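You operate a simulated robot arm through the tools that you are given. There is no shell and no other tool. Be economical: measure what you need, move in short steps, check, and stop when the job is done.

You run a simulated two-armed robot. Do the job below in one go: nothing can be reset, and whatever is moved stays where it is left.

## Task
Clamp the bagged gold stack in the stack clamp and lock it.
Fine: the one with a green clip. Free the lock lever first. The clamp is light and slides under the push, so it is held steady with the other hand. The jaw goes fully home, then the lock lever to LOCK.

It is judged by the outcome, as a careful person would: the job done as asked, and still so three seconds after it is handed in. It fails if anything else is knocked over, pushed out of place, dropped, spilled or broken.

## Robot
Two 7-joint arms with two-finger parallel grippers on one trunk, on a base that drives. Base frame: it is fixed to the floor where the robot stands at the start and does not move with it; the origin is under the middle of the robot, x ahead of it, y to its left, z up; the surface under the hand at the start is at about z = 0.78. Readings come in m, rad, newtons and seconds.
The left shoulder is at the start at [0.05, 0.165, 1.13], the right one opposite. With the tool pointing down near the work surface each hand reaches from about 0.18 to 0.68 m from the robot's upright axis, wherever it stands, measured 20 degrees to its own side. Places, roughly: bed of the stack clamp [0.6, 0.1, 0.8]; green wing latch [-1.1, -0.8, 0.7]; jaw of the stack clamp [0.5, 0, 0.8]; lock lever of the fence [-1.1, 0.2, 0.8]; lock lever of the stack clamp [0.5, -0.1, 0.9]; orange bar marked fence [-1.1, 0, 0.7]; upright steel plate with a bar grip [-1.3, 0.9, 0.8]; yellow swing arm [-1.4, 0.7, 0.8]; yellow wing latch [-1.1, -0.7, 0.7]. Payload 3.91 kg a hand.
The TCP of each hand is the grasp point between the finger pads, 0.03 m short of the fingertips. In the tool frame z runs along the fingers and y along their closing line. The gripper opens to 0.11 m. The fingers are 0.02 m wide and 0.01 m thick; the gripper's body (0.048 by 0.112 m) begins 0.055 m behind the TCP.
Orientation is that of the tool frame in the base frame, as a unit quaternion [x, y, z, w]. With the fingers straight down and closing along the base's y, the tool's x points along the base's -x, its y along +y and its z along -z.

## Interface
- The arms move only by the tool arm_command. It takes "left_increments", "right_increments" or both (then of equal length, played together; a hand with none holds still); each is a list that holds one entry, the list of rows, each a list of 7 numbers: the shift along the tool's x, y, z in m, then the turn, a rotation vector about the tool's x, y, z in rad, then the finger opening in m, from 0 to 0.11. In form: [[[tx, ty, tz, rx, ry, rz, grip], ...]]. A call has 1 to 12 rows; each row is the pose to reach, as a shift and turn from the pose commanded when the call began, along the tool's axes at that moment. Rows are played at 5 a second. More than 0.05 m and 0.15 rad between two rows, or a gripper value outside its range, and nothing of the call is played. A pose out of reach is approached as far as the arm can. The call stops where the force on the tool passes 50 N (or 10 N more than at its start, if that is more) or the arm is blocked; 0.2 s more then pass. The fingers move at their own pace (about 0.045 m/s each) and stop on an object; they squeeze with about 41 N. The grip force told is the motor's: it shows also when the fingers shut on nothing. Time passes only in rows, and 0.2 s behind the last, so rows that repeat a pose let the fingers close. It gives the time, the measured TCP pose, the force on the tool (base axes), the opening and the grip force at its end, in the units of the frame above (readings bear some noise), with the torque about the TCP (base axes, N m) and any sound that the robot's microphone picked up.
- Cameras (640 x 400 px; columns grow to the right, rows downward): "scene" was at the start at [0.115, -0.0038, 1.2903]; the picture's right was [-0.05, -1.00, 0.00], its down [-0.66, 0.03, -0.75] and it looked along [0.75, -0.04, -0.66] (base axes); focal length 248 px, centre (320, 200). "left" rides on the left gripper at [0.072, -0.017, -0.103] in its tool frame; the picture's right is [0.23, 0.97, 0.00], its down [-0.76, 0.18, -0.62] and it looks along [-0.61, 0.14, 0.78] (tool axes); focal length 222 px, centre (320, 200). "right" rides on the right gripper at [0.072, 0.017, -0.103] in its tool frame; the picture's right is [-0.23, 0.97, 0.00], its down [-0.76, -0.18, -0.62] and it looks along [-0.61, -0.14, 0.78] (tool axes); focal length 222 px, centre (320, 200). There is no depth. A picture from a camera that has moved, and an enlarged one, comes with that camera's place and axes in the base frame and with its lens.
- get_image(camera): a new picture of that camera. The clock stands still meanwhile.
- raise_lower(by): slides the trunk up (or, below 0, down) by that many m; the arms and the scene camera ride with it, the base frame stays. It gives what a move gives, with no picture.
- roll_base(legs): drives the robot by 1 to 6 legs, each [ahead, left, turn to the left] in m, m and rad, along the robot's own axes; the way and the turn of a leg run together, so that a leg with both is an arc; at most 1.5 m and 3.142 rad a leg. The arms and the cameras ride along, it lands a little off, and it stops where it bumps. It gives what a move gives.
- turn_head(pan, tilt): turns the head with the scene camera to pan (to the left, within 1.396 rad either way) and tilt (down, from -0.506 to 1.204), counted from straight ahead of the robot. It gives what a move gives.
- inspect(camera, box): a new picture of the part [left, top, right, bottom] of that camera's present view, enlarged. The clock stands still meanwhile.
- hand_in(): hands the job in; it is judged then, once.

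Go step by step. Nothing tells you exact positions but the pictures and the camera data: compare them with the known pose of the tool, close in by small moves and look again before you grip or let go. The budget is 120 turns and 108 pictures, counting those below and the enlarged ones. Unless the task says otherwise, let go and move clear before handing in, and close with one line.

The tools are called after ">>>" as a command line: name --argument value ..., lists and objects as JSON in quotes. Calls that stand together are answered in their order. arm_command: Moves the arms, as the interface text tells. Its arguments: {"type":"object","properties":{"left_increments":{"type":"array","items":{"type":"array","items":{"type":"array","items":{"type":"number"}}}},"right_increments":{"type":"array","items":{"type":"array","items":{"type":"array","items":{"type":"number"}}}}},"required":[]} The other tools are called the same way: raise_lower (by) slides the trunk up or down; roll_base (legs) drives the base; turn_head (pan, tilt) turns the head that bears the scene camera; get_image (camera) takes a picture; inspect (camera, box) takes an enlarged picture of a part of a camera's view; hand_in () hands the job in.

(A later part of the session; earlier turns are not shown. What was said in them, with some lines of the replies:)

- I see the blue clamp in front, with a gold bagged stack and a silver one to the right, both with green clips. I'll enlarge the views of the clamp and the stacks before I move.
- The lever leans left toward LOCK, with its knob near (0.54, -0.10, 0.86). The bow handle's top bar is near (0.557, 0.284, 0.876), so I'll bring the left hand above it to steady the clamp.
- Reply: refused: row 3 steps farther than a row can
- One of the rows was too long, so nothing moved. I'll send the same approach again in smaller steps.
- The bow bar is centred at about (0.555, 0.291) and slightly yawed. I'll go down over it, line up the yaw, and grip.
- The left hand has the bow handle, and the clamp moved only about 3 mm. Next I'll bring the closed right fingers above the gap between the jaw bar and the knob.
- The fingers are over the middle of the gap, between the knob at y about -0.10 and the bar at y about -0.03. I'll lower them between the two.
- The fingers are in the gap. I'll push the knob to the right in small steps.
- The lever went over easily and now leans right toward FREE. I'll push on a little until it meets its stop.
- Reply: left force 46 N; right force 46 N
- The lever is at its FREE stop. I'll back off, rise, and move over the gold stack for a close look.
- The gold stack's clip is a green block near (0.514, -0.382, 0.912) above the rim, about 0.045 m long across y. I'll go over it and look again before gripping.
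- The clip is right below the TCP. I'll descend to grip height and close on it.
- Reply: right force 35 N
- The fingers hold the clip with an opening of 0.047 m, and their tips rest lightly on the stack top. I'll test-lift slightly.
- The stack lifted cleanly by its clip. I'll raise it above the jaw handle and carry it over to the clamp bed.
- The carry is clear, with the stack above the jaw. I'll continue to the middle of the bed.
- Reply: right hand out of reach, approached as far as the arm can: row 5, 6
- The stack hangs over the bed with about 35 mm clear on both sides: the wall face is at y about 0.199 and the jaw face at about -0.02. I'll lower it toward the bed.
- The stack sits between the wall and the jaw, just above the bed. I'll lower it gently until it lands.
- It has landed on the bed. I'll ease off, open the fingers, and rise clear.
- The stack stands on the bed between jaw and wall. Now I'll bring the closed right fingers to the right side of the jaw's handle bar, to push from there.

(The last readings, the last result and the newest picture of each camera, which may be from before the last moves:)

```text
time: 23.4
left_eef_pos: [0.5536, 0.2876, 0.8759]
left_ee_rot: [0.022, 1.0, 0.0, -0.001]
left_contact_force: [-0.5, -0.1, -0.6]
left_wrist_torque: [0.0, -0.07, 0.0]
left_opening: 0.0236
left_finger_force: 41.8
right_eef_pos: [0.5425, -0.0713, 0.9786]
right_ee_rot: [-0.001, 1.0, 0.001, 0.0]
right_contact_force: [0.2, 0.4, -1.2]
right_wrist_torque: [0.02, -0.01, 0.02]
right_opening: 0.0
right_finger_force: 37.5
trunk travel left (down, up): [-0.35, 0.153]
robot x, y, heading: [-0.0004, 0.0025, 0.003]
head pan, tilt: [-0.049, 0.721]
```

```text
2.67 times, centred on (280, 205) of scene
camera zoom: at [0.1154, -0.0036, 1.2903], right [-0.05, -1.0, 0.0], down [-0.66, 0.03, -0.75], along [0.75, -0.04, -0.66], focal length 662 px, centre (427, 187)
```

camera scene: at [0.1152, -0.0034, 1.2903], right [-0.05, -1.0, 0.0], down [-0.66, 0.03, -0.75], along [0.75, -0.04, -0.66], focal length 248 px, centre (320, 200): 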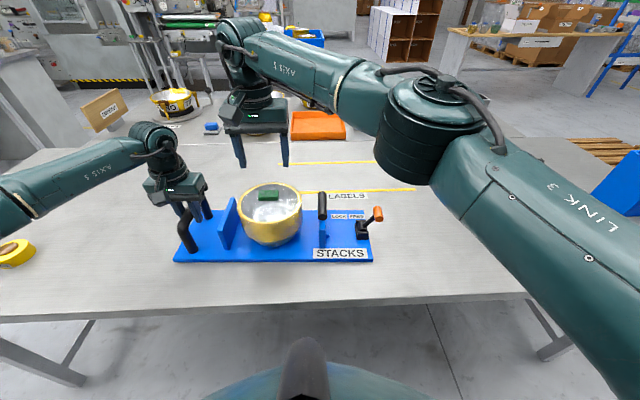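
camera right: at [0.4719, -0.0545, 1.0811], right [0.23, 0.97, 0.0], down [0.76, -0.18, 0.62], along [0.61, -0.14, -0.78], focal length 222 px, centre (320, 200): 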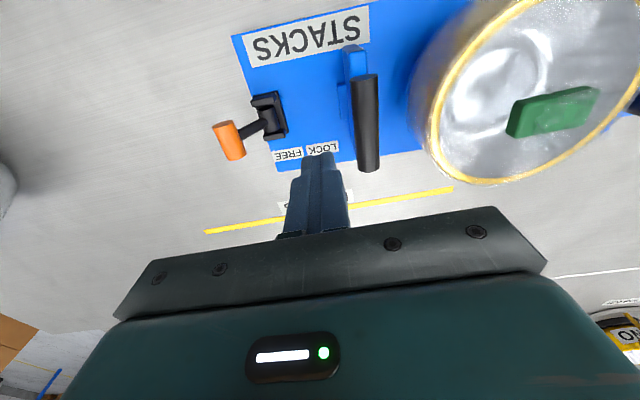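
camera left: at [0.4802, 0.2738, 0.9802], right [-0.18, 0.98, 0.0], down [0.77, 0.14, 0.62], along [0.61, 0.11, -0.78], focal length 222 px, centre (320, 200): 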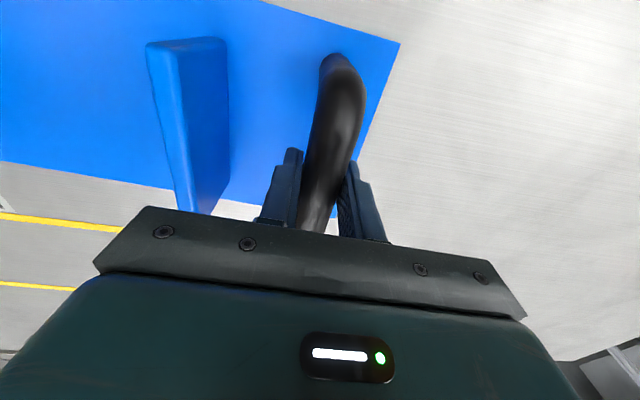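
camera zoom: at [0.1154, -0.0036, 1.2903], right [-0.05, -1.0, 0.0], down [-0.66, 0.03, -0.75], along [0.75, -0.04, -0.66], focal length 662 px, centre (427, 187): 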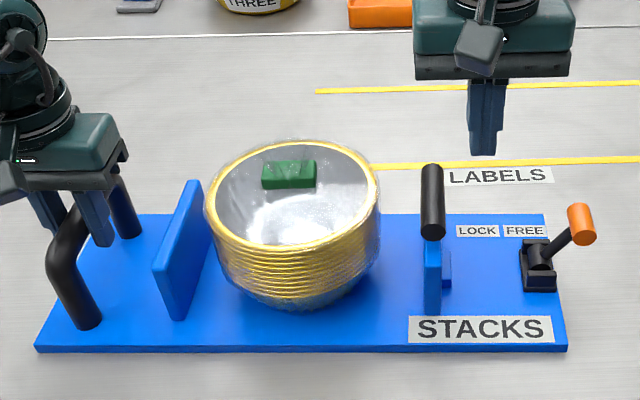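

The fingers are right of the bar with a clear drop. I'll lower them and start the push.

>>> arm_command --right_increments '[[[0, 0, 0.04, 0, 0, 0, 0], [0, 0, 0.075, 0, 0, 0, 0], [0, 0, 0.095, 0, 0, 0, 0], [0, 0.012, 0.095, 0, 0, 0, 0], [-0.001, 0.024, 0.095, 0, 0, 0, 0], [-0.001, 0.034, 0.095, 0, 0, 0, 0], [-0.002, 0.044, 0.095, 0, 0, 0, 0]]]'

>>> inspect --camera "scene" --box '[160, 130, 400, 280]'

```text
time: 25.0
left_eef_pos: [0.5532, 0.289, 0.8764]
left_ee_rot: [0.023, 1.0, 0.001, 0.0]
left_contact_force: [-0.7, 8.3, 0.4]
left_wrist_torque: [0.18, -0.3, -0.02]
left_opening: 0.0235
left_finger_force: 41.3
right_eef_pos: [0.5447, -0.0249, 0.8846]
right_ee_rot: [0.0, 1.0, -0.002, -0.001]
right_contact_force: [1.4, -6.8, 1.4]
right_wrist_torque: [0.07, -0.02, -0.06]
right_opening: 0.0
right_finger_force: 37.7
trunk travel left (down, up): [-0.35, 0.153]
robot x, y, heading: [-0.0004, 0.0036, -0.0]
head pan, tilt: [-0.049, 0.721]
```

```text
2.67 times, centred on (280, 205) of scene
camera zoom: at [0.1153, -0.0032, 1.2903], right [-0.05, -1.0, 0.0], down [-0.66, 0.03, -0.75], along [0.75, -0.04, -0.66], focal length 662 px, centre (427, 187)
```

zoom: 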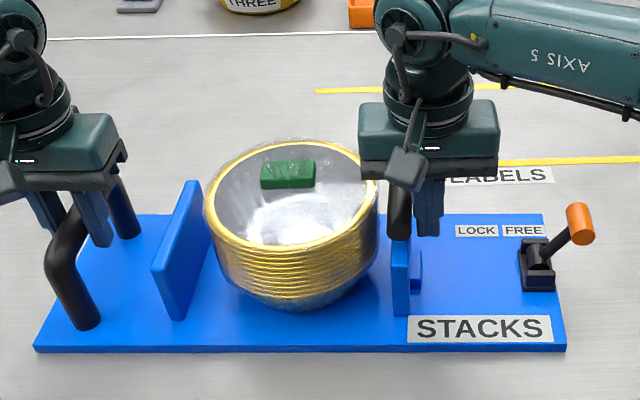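

The jaw slides with about 7 N and the left hand holds the clamp steady. I'll keep pushing in small steps.

>>> arm_command --right_increments '[[[0, 0.008, 0, 0, 0, 0, 0], [-0.001, 0.016, 0, 0, 0, 0, 0], [-0.001, 0.024, 0, 0, 0, 0, 0], [-0.002, 0.032, 0, 0, 0, 0, 0], [-0.002, 0.04, 0, 0, 0, 0, 0]]]'

>>> inspect --camera "scene" --box '[160, 130, 400, 280]'

```text
time: 26.2
left_eef_pos: [0.553, 0.2874, 0.8764]
left_ee_rot: [0.023, 1.0, 0.001, -0.001]
left_contact_force: [0.3, 7.7, -0.1]
left_wrist_torque: [-0.05, 0.08, 0.23]
left_opening: 0.0237
left_finger_force: 40.8
right_eef_pos: [0.5465, 0.0123, 0.8843]
right_ee_rot: [0.0, 1.0, 0.0, 0.001]
right_contact_force: [-1.2, -6.7, 3.8]
right_wrist_torque: [0.1, -0.05, -0.07]
right_opening: 0.0
right_finger_force: 37.6
trunk travel left (down, up): [-0.35, 0.153]
robot x, y, heading: [0.0012, 0.004, -0.0]
head pan, tilt: [-0.049, 0.721]
```

```text
2.67 times, centred on (280, 205) of scene
camera zoom: at [0.1153, -0.0033, 1.2903], right [-0.05, -1.0, 0.0], down [-0.66, 0.03, -0.75], along [0.75, -0.04, -0.66], focal length 662 px, centre (427, 187)
```

zoom: 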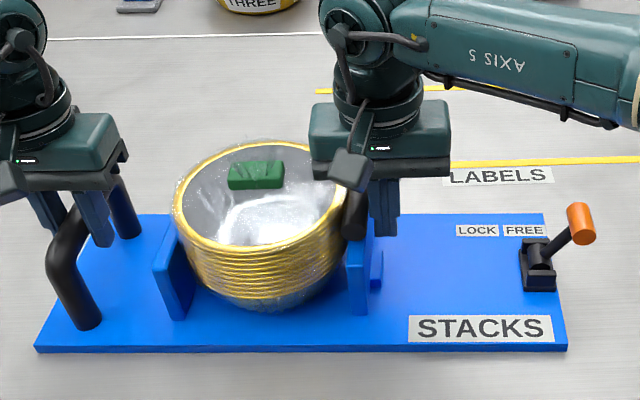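

The stack is moving along with the jaw and is close to the wall. I'll push on in finer steps until the force rises.

>>> arm_command --right_increments '[[[0, 0.005, 0, 0, 0, 0, 0], [0, 0.01, 0, 0, 0, 0, 0], [-0.001, 0.015, 0, 0, 0, 0, 0], [-0.001, 0.02, 0, 0, 0, 0, 0], [-0.001, 0.025, 0, 0, 0, 0, 0], [-0.001, 0.03, 0, 0, 0, 0, 0]]]'

>>> inspect --camera "scene" --box '[160, 130, 400, 280]'

```text
time: 27.4
left_eef_pos: [0.5538, 0.3006, 0.8754]
left_ee_rot: [0.011, 1.0, 0.01, -0.001]
left_contact_force: [-0.1, 2.0, -0.1]
left_wrist_torque: [-0.17, -0.37, 0.04]
left_opening: 0.0234
left_finger_force: 41.5
right_eef_pos: [0.5519, 0.0269, 0.8841]
right_ee_rot: [0.008, 1.0, -0.009, -0.001]
right_contact_force: [-1.2, -1.9, -0.9]
right_wrist_torque: [0.02, -0.01, -0.06]
right_opening: 0.0001
right_finger_force: 37.1
trunk travel left (down, up): [-0.35, 0.153]
robot x, y, heading: [-0.0025, -0.0043, -0.003]
head pan, tilt: [-0.049, 0.721]
stopped in row 6 (left hand): the force on the tool passed its limit at 51 N (the readings are from after the stop); the commanded pose is now the measured one
```

```text
2.67 times, centred on (280, 205) of scene
camera zoom: at [0.1153, -0.0036, 1.2903], right [-0.05, -1.0, 0.0], down [-0.66, 0.03, -0.75], along [0.75, -0.04, -0.66], focal length 662 px, centre (427, 187)
```

zoom: 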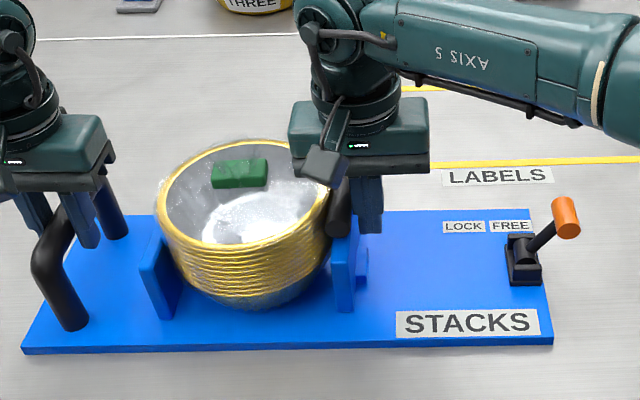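

The force rose past 50 N with the stack pressed between jaw and wall, and the clamp moved about 13 mm. I'll check from both wrist cameras that the jaw is home.

>>> get_image --camera "left"

>>> get_image --camera "right"

>>> inspect --camera "scene" --box '[200, 170, 310, 260]'

```text
66 pictures are left
camera left: at [0.4805, 0.2829, 0.9791], right [-0.2, 0.98, 0.02], down [0.77, 0.15, 0.63], along [0.61, 0.14, -0.78], focal length 222 px, centre (320, 200)
```

left: 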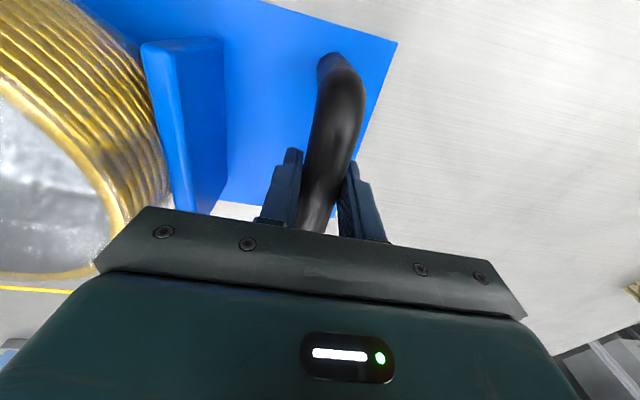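

```text
65 pictures are left
camera right: at [0.4812, 0.0466, 0.9854], right [0.24, 0.97, -0.02], down [0.76, -0.18, 0.63], along [0.6, -0.17, -0.78], focal length 222 px, centre (320, 200)
```

right: 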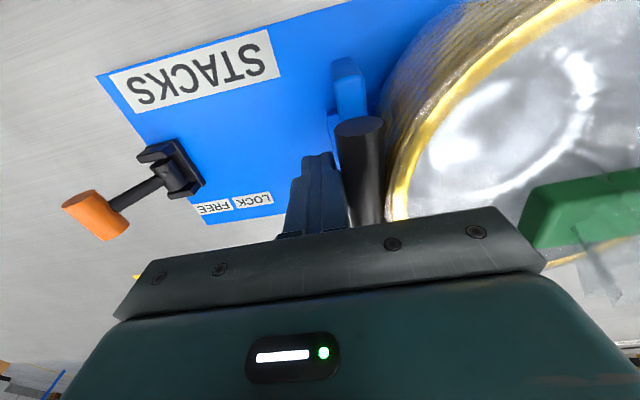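

```text
4.44 times, centred on (255, 215) of scene
camera zoom: at [0.1153, -0.0036, 1.2903], right [-0.05, -1.0, 0.0], down [-0.66, 0.03, -0.75], along [0.75, -0.04, -0.66], focal length 1104 px, centre (609, 133)
```

zoom: 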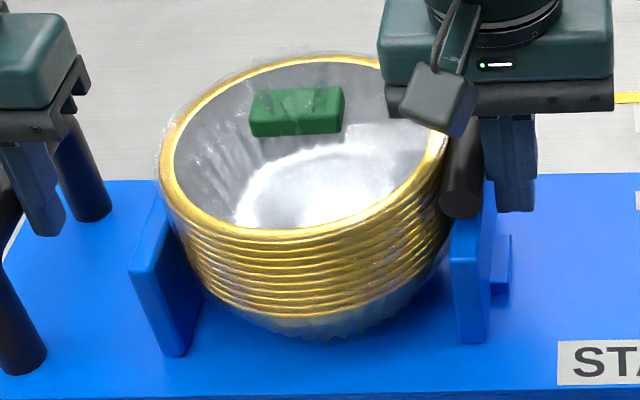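

Both sides look in contact. I'll do a short confirming push to see that the jaw no longer closes relative to the wall.

>>> arm_command --right_increments '[[[0, 0.004, 0, 0, 0, 0, 0], [0, 0.008, 0, 0, 0, 0, 0], [0, 0.012, 0, 0, 0, 0, 0]]]'

```text
time: 28.2
left_eef_pos: [0.5538, 0.306, 0.8743]
left_ee_rot: [0.008, 1.0, 0.016, -0.001]
left_contact_force: [0.0, 35.8, 0.3]
left_wrist_torque: [-0.08, -0.21, -0.05]
left_opening: 0.0236
left_finger_force: 40.6
right_eef_pos: [0.5553, 0.0338, 0.8836]
right_ee_rot: [0.012, 1.0, -0.015, 0.001]
right_contact_force: [-0.5, -38.8, 8.2]
right_wrist_torque: [0.37, -0.03, 0.11]
right_opening: 0.0002
right_finger_force: 37.7
trunk travel left (down, up): [-0.35, 0.153]
robot x, y, heading: [-0.0007, -0.0015, 0.002]
head pan, tilt: [-0.049, 0.721]
```

The jaw is fully home: 38 N of push and the distance barely changes. I'll back off, rise, and move to the right of the lever knob.

>>> arm_command --right_increments '[[[0, -0.015, 0, 0, 0, 0, 0], [0, -0.03, 0, 0, 0, 0, 0], [0, -0.03, -0.04, 0, 0, 0, 0], [0, -0.03, -0.085, 0, 0, 0, 0], [0, -0.07, -0.1, 0, 0, 0, 0], [0, -0.115, -0.1, 0, 0, 0, 0], [0, -0.16, -0.1, 0, 0, 0, 0], [0, -0.205, -0.1, 0, 0, 0, 0], [0, -0.245, -0.1, 0, 0, 0, 0], [0, -0.255, -0.1, 0, 0, 0, 0]]]'

>>> get_image --camera "right"

>>> inspect --camera "scene" --box '[160, 130, 420, 280]'

```text
time: 30.4
left_eef_pos: [0.554, 0.2996, 0.875]
left_ee_rot: [0.013, 1.0, 0.01, -0.001]
left_contact_force: [-0.1, -1.0, -0.2]
left_wrist_torque: [-0.05, -0.24, -0.24]
left_opening: 0.0235
left_finger_force: 41.3
right_eef_pos: [0.55, -0.2144, 0.9888]
right_ee_rot: [0.007, 1.0, -0.009, -0.001]
right_contact_force: [0.6, -0.4, 0.4]
right_wrist_torque: [-0.05, 0.02, -0.01]
right_opening: 0.0
right_finger_force: 37.5
trunk travel left (down, up): [-0.35, 0.153]
robot x, y, heading: [0.0015, -0.0046, -0.003]
head pan, tilt: [-0.049, 0.721]
```

```text
63 pictures are left
camera right: at [0.48, -0.1953, 1.091], right [0.24, 0.97, -0.02], down [0.76, -0.18, 0.63], along [0.6, -0.17, -0.78], focal length 222 px, centre (320, 200)
```

right: 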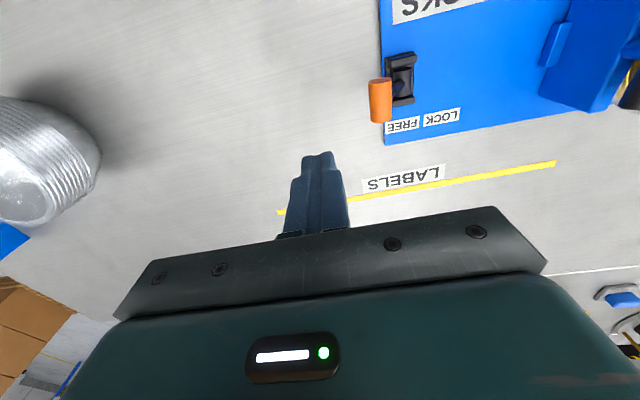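

```text
2.46 times, centred on (290, 205) of scene
camera zoom: at [0.1154, -0.0036, 1.2903], right [-0.05, -1.0, 0.0], down [-0.66, 0.03, -0.75], along [0.75, -0.04, -0.66], focal length 611 px, centre (394, 188)
```

zoom: 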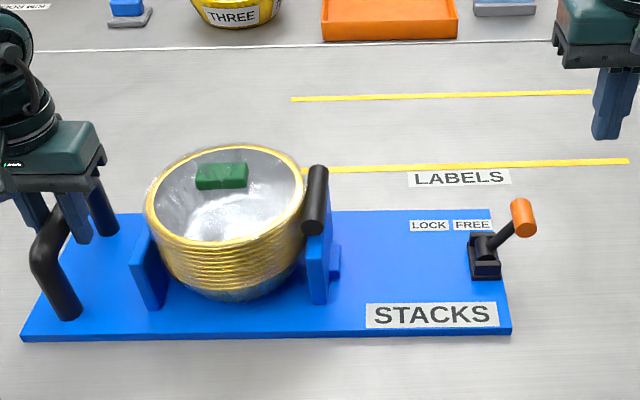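

The jaw stayed home with the stack upright. The knob is at about (0.552, -0.157, 0.86), so I'll lower the fingers to its right and push it left toward LOCK.

>>> arm_command --right_increments '[[[0, 0, 0.04, 0, 0, 0, 0], [0, 0, 0.08, 0, 0, 0, 0], [0, 0, 0.115, 0, 0, 0, 0], [0, 0.02, 0.115, 0, 0, 0, 0], [0, 0.035, 0.115, 0, 0, 0, 0], [0, 0.045, 0.115, 0, 0, 0, 0], [0, 0.055, 0.115, 0, 0, 0, 0], [0, 0.065, 0.115, 0, 0, 0, 0], [0, 0.075, 0.115, 0, 0, 0, 0], [0, 0.085, 0.115, 0, 0, 0, 0], [0, 0.095, 0.115, 0, 0, 0, 0]]]'

>>> inspect --camera "scene" --box '[160, 130, 420, 280]'

```text
time: 32.8
left_eef_pos: [0.5538, 0.3011, 0.8761]
left_ee_rot: [0.013, 1.0, 0.01, 0.0]
left_contact_force: [-0.6, 2.7, 0.3]
left_wrist_torque: [-0.03, -0.03, 0.0]
left_opening: 0.0234
left_finger_force: 41.2
right_eef_pos: [0.5498, -0.1229, 0.8699]
right_ee_rot: [0.008, 1.0, -0.009, -0.001]
right_contact_force: [-1.2, -1.2, -1.0]
right_wrist_torque: [-0.07, 0.04, 0.01]
right_opening: 0.0
right_finger_force: 37.6
trunk travel left (down, up): [-0.35, 0.153]
robot x, y, heading: [-0.0029, -0.0008, 0.002]
head pan, tilt: [-0.049, 0.721]
```

```text
2.46 times, centred on (290, 205) of scene
camera zoom: at [0.1153, -0.0034, 1.2903], right [-0.05, -1.0, 0.0], down [-0.66, 0.03, -0.75], along [0.75, -0.04, -0.66], focal length 611 px, centre (394, 188)
```

zoom: 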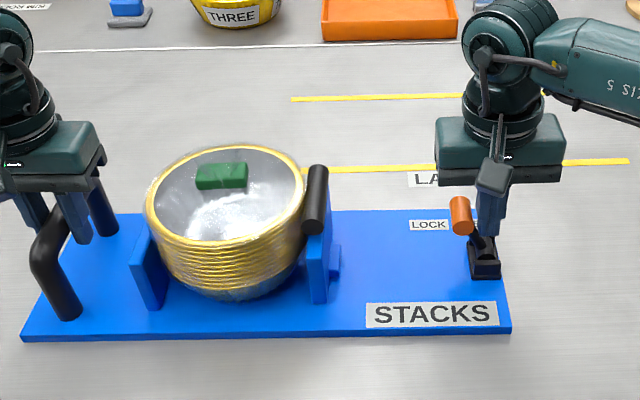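

The lever is past upright and leaning toward LOCK. I'll push on gently to its stop.

>>> arm_command --right_increments '[[[0, 0.006, 0, 0, 0, 0, 0], [0, 0.012, 0, 0, 0, 0, 0], [0, 0.018, 0, 0, 0, 0, 0], [0, 0.022, 0, 0, 0, 0, 0], [0, 0.026, 0, 0, 0, 0, 0], [0, 0.03, 0, 0, 0, 0, 0]]]'

>>> inspect --camera "scene" --box '[160, 130, 420, 280]'

```text
time: 34.1
left_eef_pos: [0.553, 0.3088, 0.8753]
left_ee_rot: [0.007, 1.0, 0.017, -0.001]
left_contact_force: [-0.7, 3.9, 0.0]
left_wrist_torque: [-0.25, -0.44, -0.28]
left_opening: 0.0234
left_finger_force: 40.9
right_eef_pos: [0.552, -0.1046, 0.8724]
right_ee_rot: [0.017, 1.0, -0.02, 0.001]
right_contact_force: [-3.4, -4.9, 9.1]
right_wrist_torque: [-0.09, 0.06, -0.02]
right_opening: 0.0
right_finger_force: 37.9
trunk travel left (down, up): [-0.35, 0.153]
robot x, y, heading: [-0.0004, 0.0019, -0.003]
head pan, tilt: [-0.049, 0.721]
stopped in row 6 (right hand): the force on the tool passed its limit at 51 N (the readings are from after the stop); the commanded pose is now the measured one
```

```text
2.46 times, centred on (290, 205) of scene
camera zoom: at [0.1139, -0.0037, 1.2904], right [-0.05, -1.0, 0.0], down [-0.66, 0.03, -0.75], along [0.75, -0.04, -0.66], focal length 611 px, centre (394, 188)
```

zoom: 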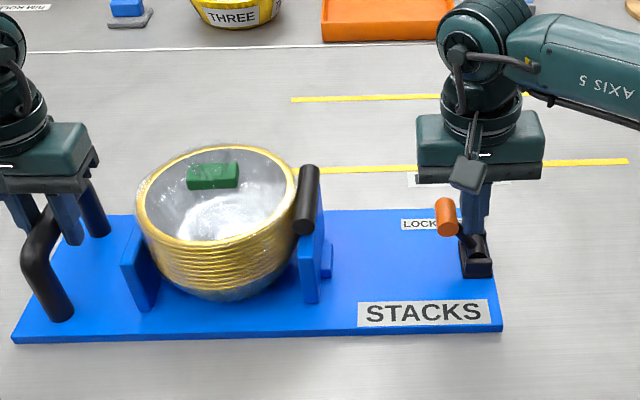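

The lever is at its LOCK stop. I'll withdraw the right hand and look at the lever and jaw.

>>> arm_command --right_increments '[[[0, -0.015, 0, 0, 0, 0, 0], [0, -0.025, 0, 0, 0, 0, 0], [0, -0.025, -0.04, 0, 0, 0, 0], [0, -0.025, -0.085, 0, 0, 0, 0], [0, -0.06, -0.12, 0, 0, 0, 0], [0, -0.1, -0.14, 0, 0, 0, 0], [0, -0.145, -0.15, 0, 0, 0, 0], [0, -0.19, -0.15, 0, 0, 0, 0]]]'

>>> inspect --camera "scene" --box '[200, 160, 380, 270]'

>>> get_image --camera "right"

```text
time: 35.9
left_eef_pos: [0.553, 0.3069, 0.875]
left_ee_rot: [0.007, 1.0, 0.017, -0.001]
left_contact_force: [-1.0, -1.6, 2.4]
left_wrist_torque: [0.34, -0.26, -0.06]
left_opening: 0.0233
left_finger_force: 41.3
right_eef_pos: [0.546, -0.2844, 1.0287]
right_ee_rot: [0.015, 1.0, -0.019, 0.0]
right_contact_force: [0.7, 0.4, 0.1]
right_wrist_torque: [-0.01, 0.01, -0.04]
right_opening: 0.0001
right_finger_force: 37.4
trunk travel left (down, up): [-0.35, 0.153]
robot x, y, heading: [0.0033, -0.0053, 0.004]
head pan, tilt: [-0.049, 0.721]
```

```text
3.56 times, centred on (290, 215) of scene
camera zoom: at [0.1147, -0.0042, 1.2903], right [-0.05, -1.0, 0.0], down [-0.66, 0.03, -0.75], along [0.75, -0.04, -0.66], focal length 883 px, centre (427, 147)
```

zoom: 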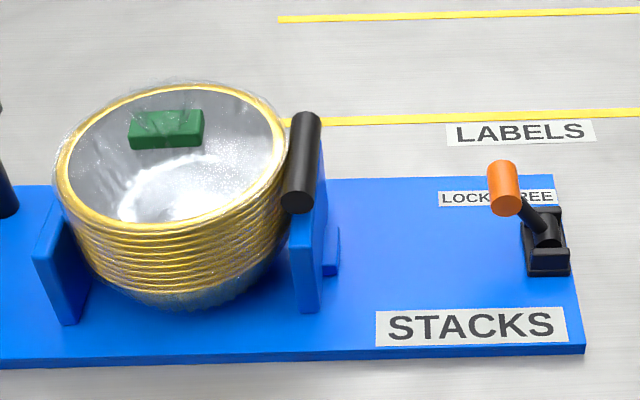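

```text
58 pictures are left
camera right: at [0.4748, -0.2634, 1.1306], right [0.26, 0.97, -0.04], down [0.76, -0.18, 0.63], along [0.6, -0.19, -0.78], focal length 222 px, centre (320, 200)
```

right: 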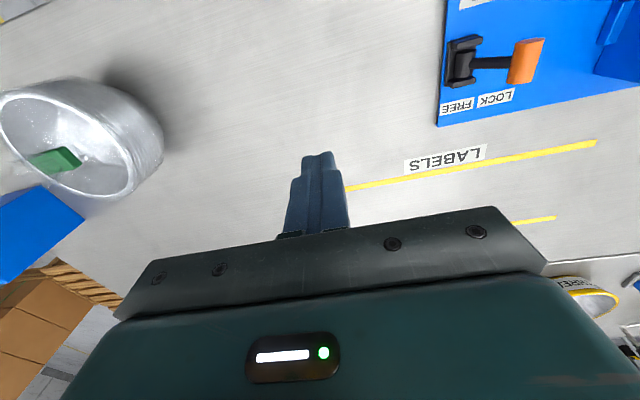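

The lever rests at the same lean toward LOCK as at the start, and the jaw still presses the stack. Next I'll let go of the bow handle and lift the left hand clear.

>>> arm_command --left_increments '[[[0, 0, 0, 0, 0, 0, 0.03], [0, 0, 0, 0, 0, 0, 0.06], [0, 0, 0, 0, 0, 0, 0.07], [0, 0, -0.03, 0, 0, 0, 0.07], [0, 0, -0.07, 0, 0, 0, 0.07], [0, 0.02, -0.11, 0, 0, 0, 0.07], [0, 0.04, -0.14, 0, 0, 0, 0.07]]]'

>>> get_image --camera "scene"

>>> inspect --camera "scene" --box '[170, 160, 370, 270]'

>>> get_image --camera "left"

```text
time: 37.5
left_eef_pos: [0.553, 0.3428, 1.0143]
left_ee_rot: [0.007, 1.0, 0.017, -0.001]
left_contact_force: [0.2, -0.2, 0.2]
left_wrist_torque: [-0.02, 0.0, 0.0]
left_opening: 0.0702
left_finger_force: 0.0
right_eef_pos: [0.5444, -0.2842, 1.0288]
right_ee_rot: [0.015, 1.0, -0.02, -0.001]
right_contact_force: [-0.1, 0.6, -0.4]
right_wrist_torque: [-0.01, 0.03, -0.04]
right_opening: 0.0
right_finger_force: 38.2
trunk travel left (down, up): [-0.35, 0.153]
robot x, y, heading: [-0.0003, 0.002, 0.002]
head pan, tilt: [-0.049, 0.721]
```

```text
57 pictures are left
camera scene: at [0.1148, -0.0038, 1.2903], right [-0.05, -1.0, 0.0], down [-0.66, 0.03, -0.75], along [0.75, -0.04, -0.66], focal length 248 px, centre (320, 200)
```

scene: 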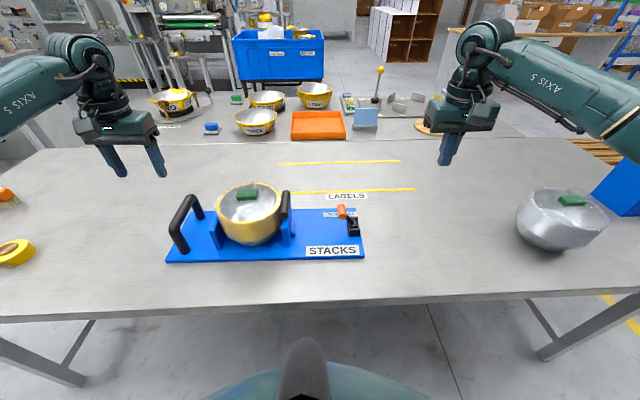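

```text
3.20 times, centred on (270, 215) of scene
camera zoom: at [0.1148, -0.0038, 1.2903], right [-0.05, -1.0, 0.0], down [-0.66, 0.03, -0.75], along [0.75, -0.04, -0.66], focal length 795 px, centre (480, 152)
```

zoom: 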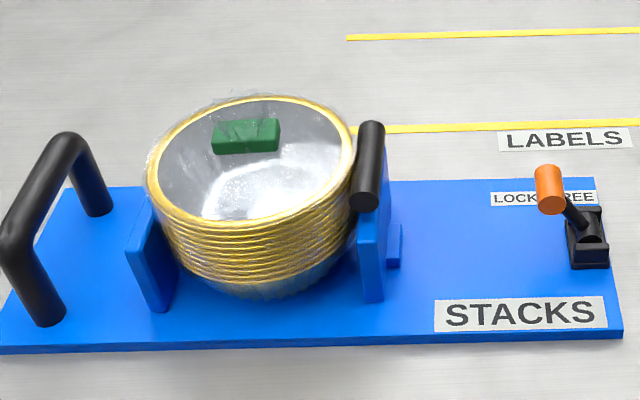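

```text
55 pictures are left
camera left: at [0.4806, 0.3224, 1.1183], right [-0.21, 0.98, 0.03], down [0.77, 0.15, 0.63], along [0.61, 0.16, -0.78], focal length 222 px, centre (320, 200)
```

left: 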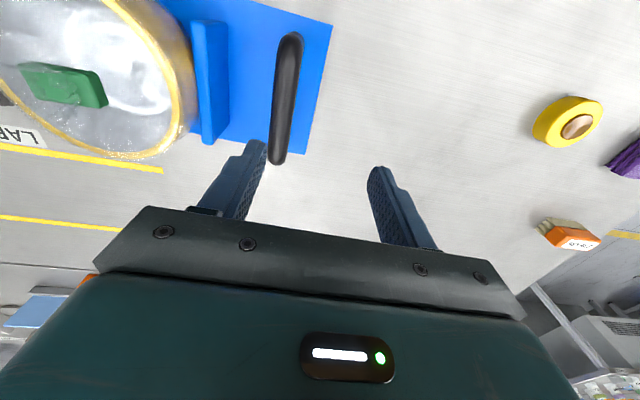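

Both hands are clear. The green-clipped gold stack stands held between jaw and wall, the lever is at LOCK, and nothing else has moved, so I'm handing in.

>>> hand_in

```text
The job is handed in.
```

The gold stack with the green clip is clamped with the jaw fully home, the lever is at LOCK, and I've handed the job in. The clamp itself sits about 2 cm to the left of where it started, because it slid a little under the push.
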